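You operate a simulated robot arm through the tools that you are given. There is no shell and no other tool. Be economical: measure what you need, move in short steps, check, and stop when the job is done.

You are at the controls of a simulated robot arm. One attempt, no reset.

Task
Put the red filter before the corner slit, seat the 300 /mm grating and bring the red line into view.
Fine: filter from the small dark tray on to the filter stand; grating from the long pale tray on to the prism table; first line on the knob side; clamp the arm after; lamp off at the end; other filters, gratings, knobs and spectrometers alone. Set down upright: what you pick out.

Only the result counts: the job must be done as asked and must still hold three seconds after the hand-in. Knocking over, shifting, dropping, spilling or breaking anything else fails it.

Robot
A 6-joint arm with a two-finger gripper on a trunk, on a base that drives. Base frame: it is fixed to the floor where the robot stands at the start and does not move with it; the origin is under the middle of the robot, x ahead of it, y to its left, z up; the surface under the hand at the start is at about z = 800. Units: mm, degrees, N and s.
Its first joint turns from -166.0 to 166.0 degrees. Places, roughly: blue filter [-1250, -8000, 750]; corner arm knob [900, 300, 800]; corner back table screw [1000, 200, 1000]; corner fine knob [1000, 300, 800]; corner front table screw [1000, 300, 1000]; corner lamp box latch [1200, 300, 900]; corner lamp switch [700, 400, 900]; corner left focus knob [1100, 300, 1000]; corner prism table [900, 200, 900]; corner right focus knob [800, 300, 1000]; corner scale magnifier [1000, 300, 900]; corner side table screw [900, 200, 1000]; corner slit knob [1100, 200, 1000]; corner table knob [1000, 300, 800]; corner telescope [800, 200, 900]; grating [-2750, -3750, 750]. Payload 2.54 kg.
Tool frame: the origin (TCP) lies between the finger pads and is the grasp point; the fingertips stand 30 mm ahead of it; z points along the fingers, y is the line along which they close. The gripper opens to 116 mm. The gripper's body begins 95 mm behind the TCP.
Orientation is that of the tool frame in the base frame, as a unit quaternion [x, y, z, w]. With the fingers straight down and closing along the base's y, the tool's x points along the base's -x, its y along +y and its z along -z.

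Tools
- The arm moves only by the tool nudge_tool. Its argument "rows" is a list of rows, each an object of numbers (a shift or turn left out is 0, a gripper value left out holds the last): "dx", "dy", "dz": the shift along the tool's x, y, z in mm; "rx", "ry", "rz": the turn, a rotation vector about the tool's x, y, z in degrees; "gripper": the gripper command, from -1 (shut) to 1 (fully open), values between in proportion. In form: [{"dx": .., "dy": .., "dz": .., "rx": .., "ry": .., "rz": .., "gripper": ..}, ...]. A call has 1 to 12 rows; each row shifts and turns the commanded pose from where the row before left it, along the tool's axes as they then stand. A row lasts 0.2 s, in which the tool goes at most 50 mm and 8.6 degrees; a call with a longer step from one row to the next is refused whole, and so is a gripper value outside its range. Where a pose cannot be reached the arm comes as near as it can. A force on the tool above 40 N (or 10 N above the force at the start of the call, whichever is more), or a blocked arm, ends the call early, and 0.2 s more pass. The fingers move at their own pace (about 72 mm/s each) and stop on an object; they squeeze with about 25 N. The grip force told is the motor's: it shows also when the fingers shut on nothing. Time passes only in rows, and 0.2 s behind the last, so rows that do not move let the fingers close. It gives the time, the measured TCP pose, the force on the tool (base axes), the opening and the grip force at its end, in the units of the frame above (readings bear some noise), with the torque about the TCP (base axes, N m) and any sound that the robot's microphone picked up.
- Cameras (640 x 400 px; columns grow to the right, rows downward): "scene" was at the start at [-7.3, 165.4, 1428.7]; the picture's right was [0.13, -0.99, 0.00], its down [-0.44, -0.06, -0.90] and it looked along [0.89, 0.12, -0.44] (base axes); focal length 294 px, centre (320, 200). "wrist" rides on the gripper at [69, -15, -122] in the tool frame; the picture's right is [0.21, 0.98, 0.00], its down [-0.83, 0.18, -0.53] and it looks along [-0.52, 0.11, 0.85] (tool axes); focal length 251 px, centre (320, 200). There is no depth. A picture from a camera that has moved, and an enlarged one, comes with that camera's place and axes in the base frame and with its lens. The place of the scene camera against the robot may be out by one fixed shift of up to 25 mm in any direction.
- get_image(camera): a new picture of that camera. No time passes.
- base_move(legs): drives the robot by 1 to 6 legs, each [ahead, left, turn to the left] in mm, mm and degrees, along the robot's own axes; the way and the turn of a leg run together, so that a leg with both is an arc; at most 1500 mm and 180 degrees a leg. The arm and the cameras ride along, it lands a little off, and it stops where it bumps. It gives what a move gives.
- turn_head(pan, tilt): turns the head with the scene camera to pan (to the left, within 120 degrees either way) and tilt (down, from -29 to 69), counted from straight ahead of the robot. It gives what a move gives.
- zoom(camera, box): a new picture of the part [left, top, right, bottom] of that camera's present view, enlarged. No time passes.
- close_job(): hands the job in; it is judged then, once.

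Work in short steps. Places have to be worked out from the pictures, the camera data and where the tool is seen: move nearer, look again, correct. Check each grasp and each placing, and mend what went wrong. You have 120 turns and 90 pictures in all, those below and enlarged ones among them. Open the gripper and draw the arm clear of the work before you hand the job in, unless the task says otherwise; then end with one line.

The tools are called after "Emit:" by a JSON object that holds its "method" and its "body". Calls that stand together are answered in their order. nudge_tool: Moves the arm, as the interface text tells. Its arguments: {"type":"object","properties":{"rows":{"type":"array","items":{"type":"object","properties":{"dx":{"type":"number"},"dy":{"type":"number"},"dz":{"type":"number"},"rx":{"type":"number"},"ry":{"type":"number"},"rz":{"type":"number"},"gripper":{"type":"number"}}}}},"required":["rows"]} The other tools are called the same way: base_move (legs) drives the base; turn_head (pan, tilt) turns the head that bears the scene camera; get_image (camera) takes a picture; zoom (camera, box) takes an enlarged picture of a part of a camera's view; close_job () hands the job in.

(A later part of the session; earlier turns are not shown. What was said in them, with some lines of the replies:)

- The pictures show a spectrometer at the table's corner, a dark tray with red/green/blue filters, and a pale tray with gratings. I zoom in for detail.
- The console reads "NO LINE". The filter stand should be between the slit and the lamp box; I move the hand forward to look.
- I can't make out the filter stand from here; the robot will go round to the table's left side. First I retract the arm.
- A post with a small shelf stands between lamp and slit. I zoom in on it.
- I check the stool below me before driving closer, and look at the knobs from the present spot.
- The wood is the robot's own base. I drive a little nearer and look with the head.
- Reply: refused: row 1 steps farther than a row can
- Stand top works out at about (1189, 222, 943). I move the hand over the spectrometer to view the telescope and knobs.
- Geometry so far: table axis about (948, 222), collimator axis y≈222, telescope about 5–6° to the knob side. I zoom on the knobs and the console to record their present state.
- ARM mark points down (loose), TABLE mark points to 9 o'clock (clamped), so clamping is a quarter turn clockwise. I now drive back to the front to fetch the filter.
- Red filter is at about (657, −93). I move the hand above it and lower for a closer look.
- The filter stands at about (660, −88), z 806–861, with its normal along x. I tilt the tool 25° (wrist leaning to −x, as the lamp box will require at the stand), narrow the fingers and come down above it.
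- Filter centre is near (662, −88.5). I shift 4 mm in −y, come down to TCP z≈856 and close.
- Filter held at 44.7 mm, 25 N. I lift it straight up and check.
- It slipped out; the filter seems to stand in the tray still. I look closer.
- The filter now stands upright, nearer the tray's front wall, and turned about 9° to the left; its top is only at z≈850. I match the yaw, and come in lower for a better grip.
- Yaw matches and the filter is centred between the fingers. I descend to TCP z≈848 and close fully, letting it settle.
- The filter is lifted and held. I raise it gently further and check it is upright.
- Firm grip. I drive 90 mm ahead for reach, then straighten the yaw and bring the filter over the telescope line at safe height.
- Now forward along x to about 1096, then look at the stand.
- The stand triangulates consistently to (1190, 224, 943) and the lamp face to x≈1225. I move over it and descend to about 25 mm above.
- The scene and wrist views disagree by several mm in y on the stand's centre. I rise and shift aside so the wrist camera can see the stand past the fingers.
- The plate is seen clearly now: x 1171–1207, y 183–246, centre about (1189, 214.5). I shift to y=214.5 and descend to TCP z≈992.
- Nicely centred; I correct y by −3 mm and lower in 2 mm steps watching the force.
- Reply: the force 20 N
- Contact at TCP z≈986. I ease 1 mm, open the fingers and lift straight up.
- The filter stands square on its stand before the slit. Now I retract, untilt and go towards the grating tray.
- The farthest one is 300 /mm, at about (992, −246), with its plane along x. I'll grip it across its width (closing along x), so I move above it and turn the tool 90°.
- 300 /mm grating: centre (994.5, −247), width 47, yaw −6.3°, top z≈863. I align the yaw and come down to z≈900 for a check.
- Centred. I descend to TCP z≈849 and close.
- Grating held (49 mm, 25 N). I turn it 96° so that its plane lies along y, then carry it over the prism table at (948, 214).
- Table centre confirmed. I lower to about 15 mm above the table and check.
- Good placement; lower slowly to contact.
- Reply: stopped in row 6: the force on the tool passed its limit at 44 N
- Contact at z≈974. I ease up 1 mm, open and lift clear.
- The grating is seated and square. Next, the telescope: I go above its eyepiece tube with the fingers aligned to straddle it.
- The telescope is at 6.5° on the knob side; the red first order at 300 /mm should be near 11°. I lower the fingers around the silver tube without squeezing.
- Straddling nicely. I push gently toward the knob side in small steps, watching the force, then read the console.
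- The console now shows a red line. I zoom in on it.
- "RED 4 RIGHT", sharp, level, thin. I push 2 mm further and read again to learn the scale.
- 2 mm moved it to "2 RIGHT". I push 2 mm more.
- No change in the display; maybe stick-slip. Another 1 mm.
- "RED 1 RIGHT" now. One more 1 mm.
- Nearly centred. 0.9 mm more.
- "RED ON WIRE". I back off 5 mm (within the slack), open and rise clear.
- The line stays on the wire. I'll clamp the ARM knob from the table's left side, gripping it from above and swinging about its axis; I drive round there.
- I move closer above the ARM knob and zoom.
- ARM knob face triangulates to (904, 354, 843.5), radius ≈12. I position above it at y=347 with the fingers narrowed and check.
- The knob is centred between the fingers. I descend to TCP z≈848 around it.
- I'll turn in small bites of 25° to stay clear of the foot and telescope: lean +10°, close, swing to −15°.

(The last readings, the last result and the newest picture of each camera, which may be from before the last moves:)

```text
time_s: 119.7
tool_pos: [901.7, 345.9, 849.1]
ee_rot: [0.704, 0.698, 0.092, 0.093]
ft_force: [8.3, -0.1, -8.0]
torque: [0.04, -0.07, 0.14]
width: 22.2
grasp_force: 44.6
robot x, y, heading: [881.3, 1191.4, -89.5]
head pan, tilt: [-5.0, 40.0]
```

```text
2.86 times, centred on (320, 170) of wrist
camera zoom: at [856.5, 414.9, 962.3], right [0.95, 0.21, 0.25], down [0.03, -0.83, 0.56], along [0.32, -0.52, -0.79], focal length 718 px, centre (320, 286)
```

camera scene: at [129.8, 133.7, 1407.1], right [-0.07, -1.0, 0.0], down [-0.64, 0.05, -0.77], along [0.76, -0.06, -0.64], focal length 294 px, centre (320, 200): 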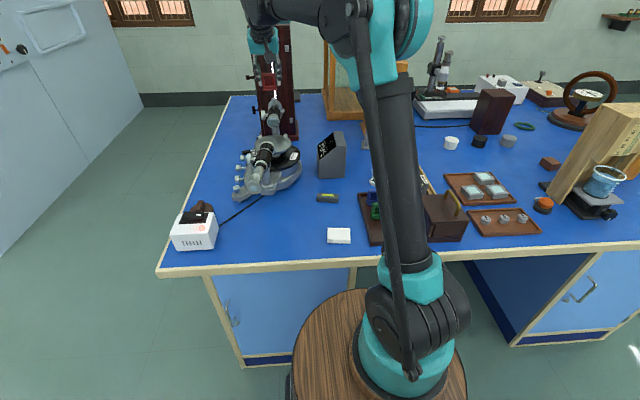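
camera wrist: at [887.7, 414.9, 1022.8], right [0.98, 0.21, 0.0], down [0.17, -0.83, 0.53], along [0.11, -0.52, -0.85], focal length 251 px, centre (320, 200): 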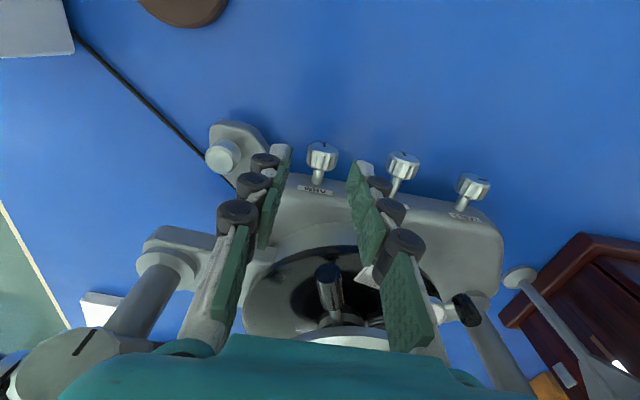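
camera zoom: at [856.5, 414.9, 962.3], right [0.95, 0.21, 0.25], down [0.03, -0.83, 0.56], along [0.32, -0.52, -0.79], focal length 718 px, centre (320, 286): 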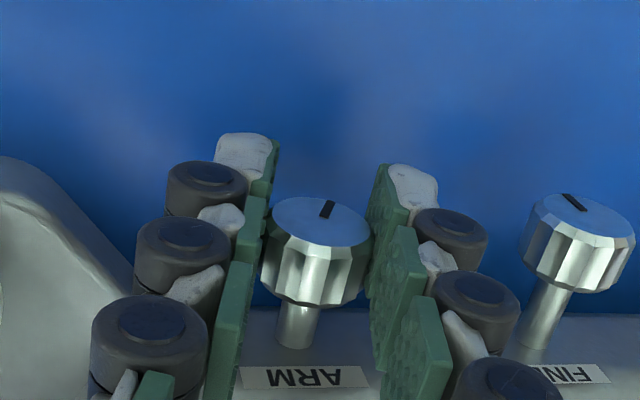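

The ARM mark has turned in the right direction. Next bite: open, swing back, close, turn.

Emit:
{"method": "nudge_tool", "body": {"rows": [{"gripper": -0.33}, {}, {"rx": 8.4, "dy": 0.6}, {"rx": 8.4, "dy": 0.6}, {"rx": 8.2, "dy": 0.7}, {"gripper": -1}, {}, {"rx": -6, "dy": -0.4}, {"rx": -7, "dy": -0.6}, {"rx": -7, "dy": -0.6}, {"rx": -5, "dy": -0.5}, {}]}}

Emit:
{"method": "nudge_tool", "body": {"rows": [{"gripper": -0.33}, {}, {"rx": 8.4, "dy": 0.6}, {"rx": 8.4, "dy": 0.6}, {"rx": 8.2, "dy": 0.7}, {"gripper": -1}, {}, {"rx": -6, "dy": -0.4}, {"rx": -7, "dy": -0.6}, {"rx": -7, "dy": -0.6}, {"rx": -5, "dy": -0.5}, {}]}}

Emit:
{"method": "zoom", "body": {"camera": "wrist", "box": [220, 100, 420, 240]}}

```text
time_s: 122.3
tool_pos: [902.9, 346.9, 848.2]
ee_rot: [0.705, 0.697, 0.092, 0.093]
ft_force: [9.2, -17.2, 1.2]
torque: [-0.44, -0.11, 0.04]
width: 22.5
grasp_force: 44.7
robot x, y, heading: [882.7, 1189.6, -89.6]
head pan, tilt: [-5.0, 40.0]
```

```text
time_s: 124.9
tool_pos: [902.7, 344.8, 848.8]
ee_rot: [0.705, 0.698, 0.092, 0.092]
ft_force: [8.6, -12.0, -4.9]
torque: [-0.42, -0.09, 0.27]
width: 22.1
grasp_force: 45.0
robot x, y, heading: [882.0, 1187.4, -89.7]
head pan, tilt: [-5.0, 40.0]
```

```text
2.86 times, centred on (320, 170) of wrist
camera zoom: at [856.3, 414.6, 962.3], right [0.95, 0.21, 0.25], down [0.03, -0.83, 0.56], along [0.32, -0.53, -0.79], focal length 718 px, centre (320, 286)
```

zoom: 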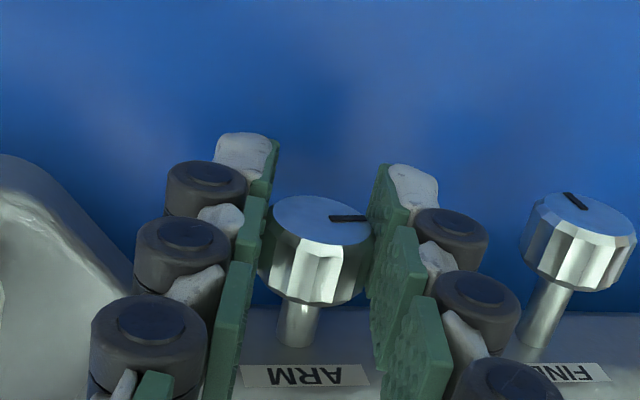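

About 75° turned. One more bite of ~20°.

Emit:
{"method": "nudge_tool", "body": {"rows": [{"gripper": -0.33}, {}, {"rx": 8.4, "dy": 0.6}, {"rx": 8.4, "dy": 0.6}, {"rx": 8.2, "dy": 0.7}, {"gripper": -1}, {}, {"rx": -6, "dy": -0.4}, {"rx": -6, "dy": -0.5}, {"rx": -5, "dy": -0.4}, {"rx": -4, "dy": -0.3}, {}]}}

```text
time_s: 127.5
tool_pos: [903.4, 346.8, 848.7]
ee_rot: [0.707, 0.701, 0.067, 0.068]
ft_force: [19.3, -1.6, -10.7]
torque: [-0.09, -0.21, 0.49]
width: 22.1
grasp_force: 43.9
robot x, y, heading: [880.5, 1187.6, -89.5]
head pan, tilt: [-5.0, 40.0]
```

Force rose, likely the end stop. I open, straighten, lift out and look at the knobs and console.

Emit:
{"method": "nudge_tool", "body": {"rows": [{"gripper": -0.33}, {}, {"rx": 5.5, "dy": 0.4}, {"rx": 5.5, "dy": 0.4}, {"dz": -20}, {"dz": -40}, {"dz": -40}, {"dx": 45, "dz": -20}, {"dx": 45, "dz": -20}]}}

Emit:
{"method": "get_image", "body": {"camera": "wrist"}}

```text
time_s: 129.5
tool_pos: [904.6, 437.0, 989.4]
ee_rot: [0.71, 0.704, 0.0, 0.0]
ft_force: [0.3, -0.2, 0.0]
torque: [0.07, 0.03, -0.01]
width: 39.0
grasp_force: 0.0
robot x, y, heading: [885.2, 1192.1, -89.8]
head pan, tilt: [-5.0, 40.0]
```

```text
12 pictures are left
camera wrist: at [890.1, 504.5, 1111.5], right [0.98, 0.21, 0.0], down [0.17, -0.83, 0.53], along [0.11, -0.52, -0.85], focal length 251 px, centre (320, 200)
```

wrist: 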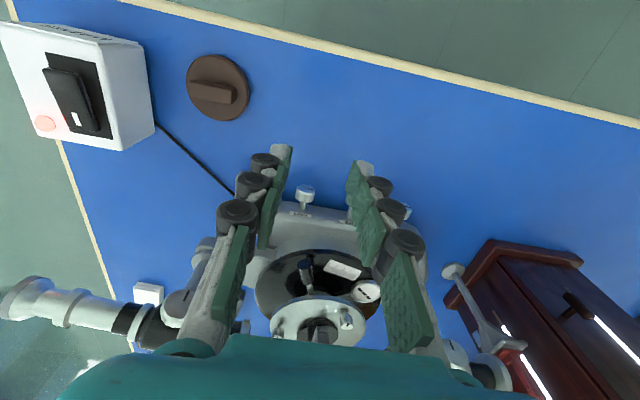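

Emit:
{"method": "zoom", "body": {"camera": "wrist", "box": [270, 170, 350, 230]}}

Emit:
{"method": "nudge_tool", "body": {"rows": [{"dz": -45}, {"dz": -45}, {"dz": -35}]}}

Emit:
{"method": "get_image", "body": {"camera": "wrist"}}

```text
6.67 times, centred on (310, 200) of wrist
camera zoom: at [890.1, 504.5, 1111.5], right [0.98, 0.21, 0.0], down [0.17, -0.83, 0.53], along [0.11, -0.52, -0.85], focal length 1676 px, centre (387, 200)
```

zoom: 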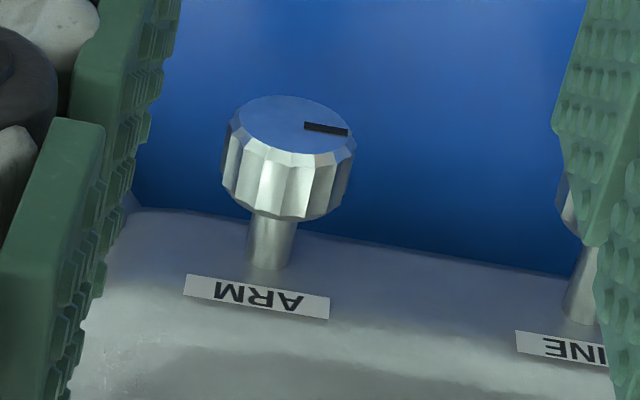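

```text
time_s: 130.3
tool_pos: [906.0, 437.5, 1114.8]
ee_rot: [0.71, 0.704, 0.0, -0.001]
ft_force: [0.1, 0.5, -0.3]
torque: [0.02, -0.04, -0.02]
width: 38.9
grasp_force: 0.1
robot x, y, heading: [879.9, 1189.1, -89.8]
head pan, tilt: [-5.0, 40.0]
```

```text
10 pictures are left
camera wrist: at [890.6, 504.5, 1236.7], right [0.98, 0.21, 0.0], down [0.17, -0.83, 0.53], along [0.11, -0.52, -0.85], focal length 251 px, centre (320, 200)
```

wrist: 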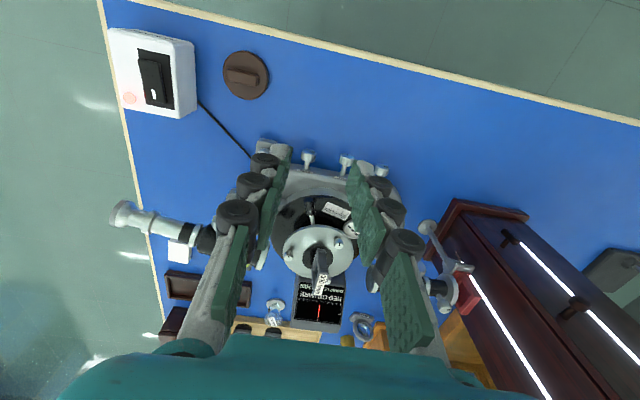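

The ARM mark now matches TABLE's clamped position. I confirm the console and view the switch.

Emit:
{"method": "zoom", "body": {"camera": "wrist", "box": [270, 265, 370, 340]}}

Emit:
{"method": "zoom", "body": {"camera": "wrist", "box": [90, 20, 210, 130]}}

```text
5.33 times, centred on (320, 302) of wrist
camera zoom: at [890.6, 504.5, 1236.7], right [0.98, 0.21, 0.0], down [0.17, -0.83, 0.53], along [0.11, -0.52, -0.85], focal length 1341 px, centre (320, -347)
```

zoom: 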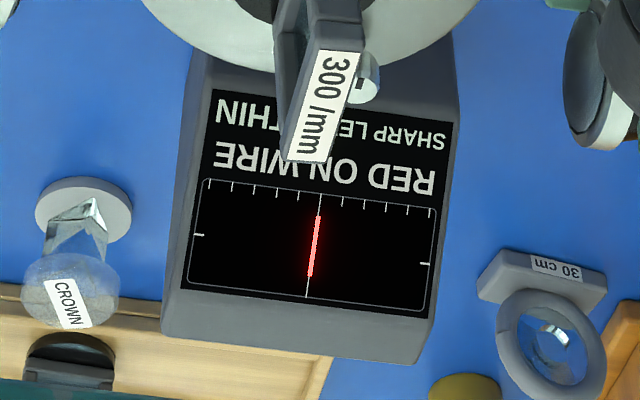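

```text
3.64 times, centred on (150, 75) of wrist
camera zoom: at [890.6, 504.5, 1236.7], right [0.98, 0.21, 0.0], down [0.17, -0.83, 0.53], along [0.11, -0.52, -0.85], focal length 914 px, centre (938, 654)
```

zoom: 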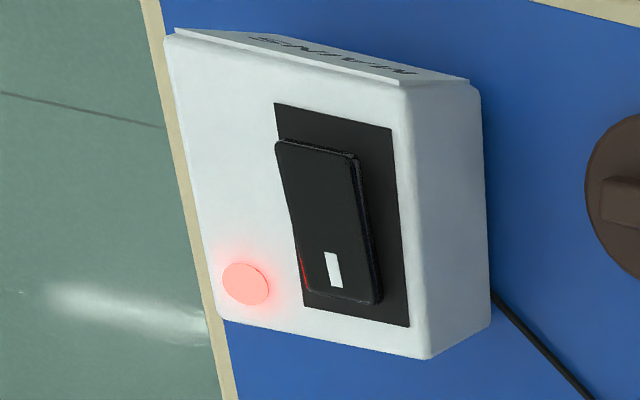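

Still "RED ON WIRE" with the arm clamped. The mains rocker's raised end (away from the white bar) is about (691, 437, 886); I close the fingers and go above it.

Emit:
{"method": "nudge_tool", "body": {"rows": [{"dy": -43, "gripper": -1}, {"dy": -43}, {"dy": -43}, {"dy": -43}, {"dy": -43}, {"dz": 45}, {"dz": 45}, {"dz": 45}, {"dz": 40}, {}]}}

Emit:
{"method": "get_image", "body": {"camera": "wrist"}}

```text
time_s: 132.5
tool_pos: [689.0, 439.3, 939.6]
ee_rot: [0.709, 0.705, 0.001, 0.0]
ft_force: [0.2, -0.7, -0.1]
torque: [0.01, 0.03, -0.03]
width: 0.0
grasp_force: 25.0
robot x, y, heading: [883.1, 1187.4, -90.0]
head pan, tilt: [-5.0, 40.0]
```

```text
7 pictures are left
camera wrist: at [674.3, 507.4, 1060.7], right [0.98, 0.21, 0.0], down [0.17, -0.83, 0.53], along [0.11, -0.52, -0.85], focal length 251 px, centre (320, 200)
```

wrist: 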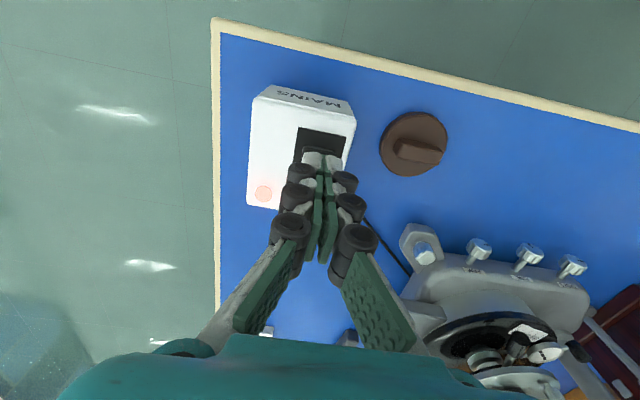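

Aligned. I descend and press in small steps.

Emit:
{"method": "nudge_tool", "body": {"rows": [{"dx": -2.5, "dz": 10}, {"dz": 6}, {"dz": 3}, {"dz": 3}, {"dz": 3}, {"dz": 2}, {}]}}

```text
time_s: 134.1
tool_pos: [688.8, 435.7, 912.1]
ee_rot: [0.71, 0.704, 0.0, 0.0]
ft_force: [-1.0, -0.1, 0.3]
torque: [-0.02, -0.03, 0.01]
width: 0.0
grasp_force: 28.4
robot x, y, heading: [880.7, 1189.4, -89.9]
head pan, tilt: [-5.0, 40.0]
```

Emit:
{"method": "nudge_tool", "body": {"rows": [{"dz": 2}, {"dz": 2}, {"dz": 2}, {"dz": 2}, {}]}}

```text
time_s: 134.8
tool_pos: [689.4, 435.4, 909.8]
ee_rot: [0.71, 0.704, 0.0, 0.001]
ft_force: [1.6, 5.4, 20.1]
torque: [-0.11, -0.03, 0.05]
width: 6.0
grasp_force: 28.5
robot x, y, heading: [879.5, 1192.6, -89.5]
head pan, tilt: [-5.0, 40.0]
stopped in row 3: the force on the tool passed its limit at 49 N (the readings are from after the stop); the commanded pose is now the measured one
```

The press met 49 N. I lift a bit and look whether the lamp went out.

Emit:
{"method": "nudge_tool", "body": {"rows": [{"dz": -20}, {"dz": -30}, {"dx": 40}]}}

Emit:
{"method": "get_image", "body": {"camera": "wrist"}}

```text
time_s: 135.6
tool_pos: [688.2, 476.0, 959.9]
ee_rot: [0.71, 0.704, -0.001, 0.001]
ft_force: [-0.4, -0.7, 0.2]
torque: [0.06, -0.01, -0.01]
width: 0.2
grasp_force: 28.9
robot x, y, heading: [877.8, 1192.9, -89.6]
head pan, tilt: [-5.0, 40.0]
```

```text
6 pictures are left
camera wrist: at [673.6, 543.4, 1080.3], right [0.98, 0.21, 0.0], down [0.17, -0.83, 0.54], along [0.11, -0.52, -0.84], focal length 251 px, centre (320, 200)
```

wrist: 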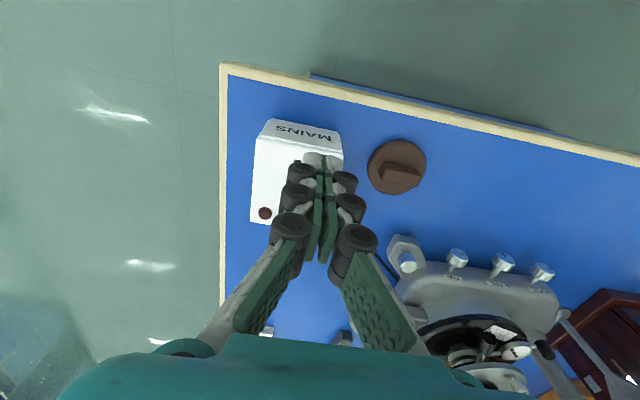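

The indicator is dark: mains off. I raise and withdraw the arm, open the gripper, and view the whole scene.

Emit:
{"method": "nudge_tool", "body": {"rows": [{"dz": -40}, {"dz": -40}, {"dz": -40}, {"dz": -30}, {"dx": 45, "gripper": 0.5}, {"dx": 45}, {"dx": 30}, {}]}}

Emit:
{"method": "turn_head", "body": {"pan": 0, "tilt": 28}}

Emit:
{"method": "zoom", "body": {"camera": "scene", "box": [170, 90, 450, 270]}}

```text
time_s: 137.4
tool_pos: [689.5, 594.6, 1108.4]
ee_rot: [0.71, 0.704, 0.0, 0.001]
ft_force: [-0.5, 0.8, -0.3]
torque: [0.01, 0.0, 0.0]
width: 87.0
grasp_force: 0.1
robot x, y, heading: [883.9, 1189.3, -89.6]
head pan, tilt: [-5.0, 40.0]
```

```text
time_s: 138.2
tool_pos: [689.7, 596.1, 1109.2]
ee_rot: [0.71, 0.704, 0.0, 0.001]
ft_force: [-1.1, 0.3, 0.3]
torque: [-0.03, -0.02, 0.0]
width: 86.9
grasp_force: 0.0
robot x, y, heading: [877.8, 1188.1, -89.6]
head pan, tilt: [0.0, 28.0]
```

```text
2.22 times, centred on (310, 180) of scene
camera zoom: at [1052.0, 1224.0, 1425.6], right [-1.0, 0.0, 0.0], down [0.0, 0.47, -0.88], along [0.0, -0.88, -0.47], focal length 652 px, centre (342, 244)
```

zoom: 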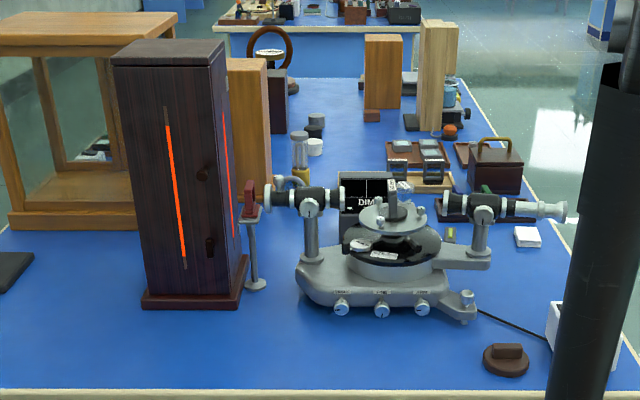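

The lamp glows orange and is fading after switch-off. I let a couple of seconds pass and check again.

Emit:
{"method": "nudge_tool", "body": {"rows": [{}, {}, {}, {}, {}, {}, {}, {}, {}, {}, {}, {}]}}

Emit:
{"method": "zoom", "body": {"camera": "scene", "box": [210, 130, 420, 260]}}

```text
time_s: 140.8
tool_pos: [690.8, 595.6, 1108.6]
ee_rot: [0.71, 0.704, 0.0, 0.0]
ft_force: [-0.8, 0.5, 0.3]
torque: [0.02, 0.02, 0.0]
width: 87.0
grasp_force: 0.1
robot x, y, heading: [879.5, 1186.7, -89.7]
head pan, tilt: [0.0, 28.0]
```

```text
3.05 times, centred on (315, 195) of scene
camera zoom: at [1052.0, 1224.0, 1425.6], right [-1.0, 0.0, 0.0], down [0.0, 0.47, -0.88], along [0.0, -0.88, -0.47], focal length 895 px, centre (335, 215)
```

zoom: 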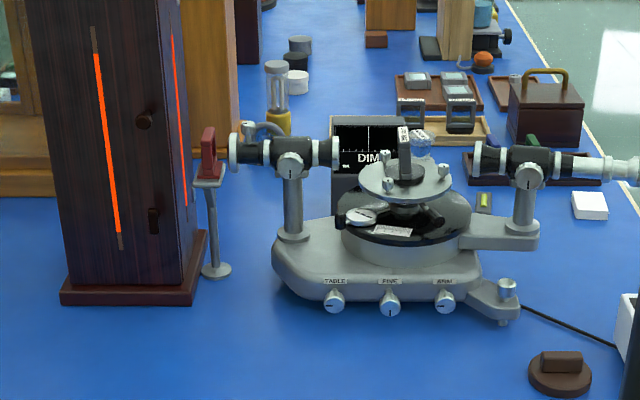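

Still an orange glow; I wait longer to see if it dies away.

Emit:
{"method": "nudge_tool", "body": {"rows": [{}, {}, {}, {}, {}, {}, {}, {}, {}, {}, {}, {}]}}

Emit:
{"method": "nudge_tool", "body": {"rows": [{}, {}, {}, {}, {}, {}, {}, {}, {}, {}, {}, {}]}}

Emit:
{"method": "nudge_tool", "body": {"rows": [{}, {}, {}, {}, {}, {}, {}, {}, {}, {}, {}, {}]}}

Emit:
{"method": "zoom", "body": {"camera": "scene", "box": [210, 90, 460, 270]}}

```text
time_s: 143.4
tool_pos: [690.5, 594.6, 1109.0]
ee_rot: [0.71, 0.704, 0.0, 0.001]
ft_force: [0.1, -0.2, -0.3]
torque: [-0.01, 0.02, 0.0]
width: 87.2
grasp_force: 0.0
robot x, y, heading: [880.7, 1187.7, -89.4]
head pan, tilt: [0.0, 28.0]
```

```text
time_s: 146.0
tool_pos: [690.1, 596.1, 1108.9]
ee_rot: [0.71, 0.704, -0.001, 0.001]
ft_force: [-0.2, -1.3, 0.3]
torque: [0.02, 0.06, 0.01]
width: 87.0
grasp_force: 0.1
robot x, y, heading: [882.5, 1189.5, -89.8]
head pan, tilt: [0.0, 28.0]
```

```text
time_s: 148.6
tool_pos: [689.8, 596.3, 1109.1]
ee_rot: [0.71, 0.704, -0.001, 0.001]
ft_force: [-0.8, 0.0, 0.9]
torque: [0.0, 0.01, -0.01]
width: 86.9
grasp_force: 0.0
robot x, y, heading: [881.1, 1193.6, -89.7]
head pan, tilt: [0.0, 28.0]
```

```text
2.22 times, centred on (335, 180) of scene
camera zoom: at [1052.0, 1224.0, 1425.6], right [-1.0, 0.0, 0.0], down [0.0, 0.47, -0.88], along [0.0, -0.88, -0.47], focal length 652 px, centre (287, 244)
```

zoom: 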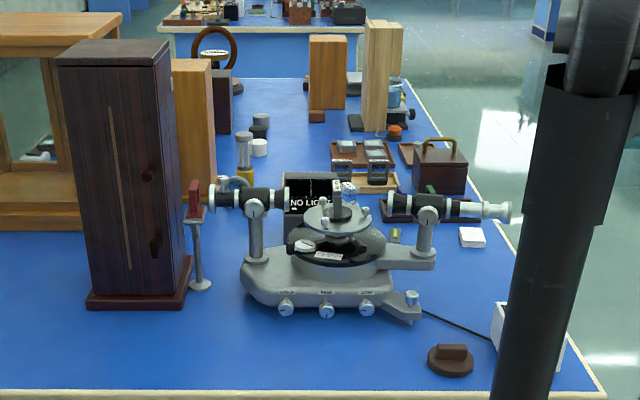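

The lamp is now fully out and the console shows "NO LIGHT". The filter and grating stand in place, the arm is clamped, and the gripper is open and clear, so I hand in.

Emit:
{"method": "close_job", "body": {}}

```text
The job is handed in.
```

The job is done and handed in: the red filter is on the filter stand before the corner slit, and the 300 /mm grating is seated on the prism table. The red first line, on the knob side, read "RED ON WIRE" after I clamped the arm, and the lamp is off. On the first try the red filter slipped from the fingers and landed upright in its tray.
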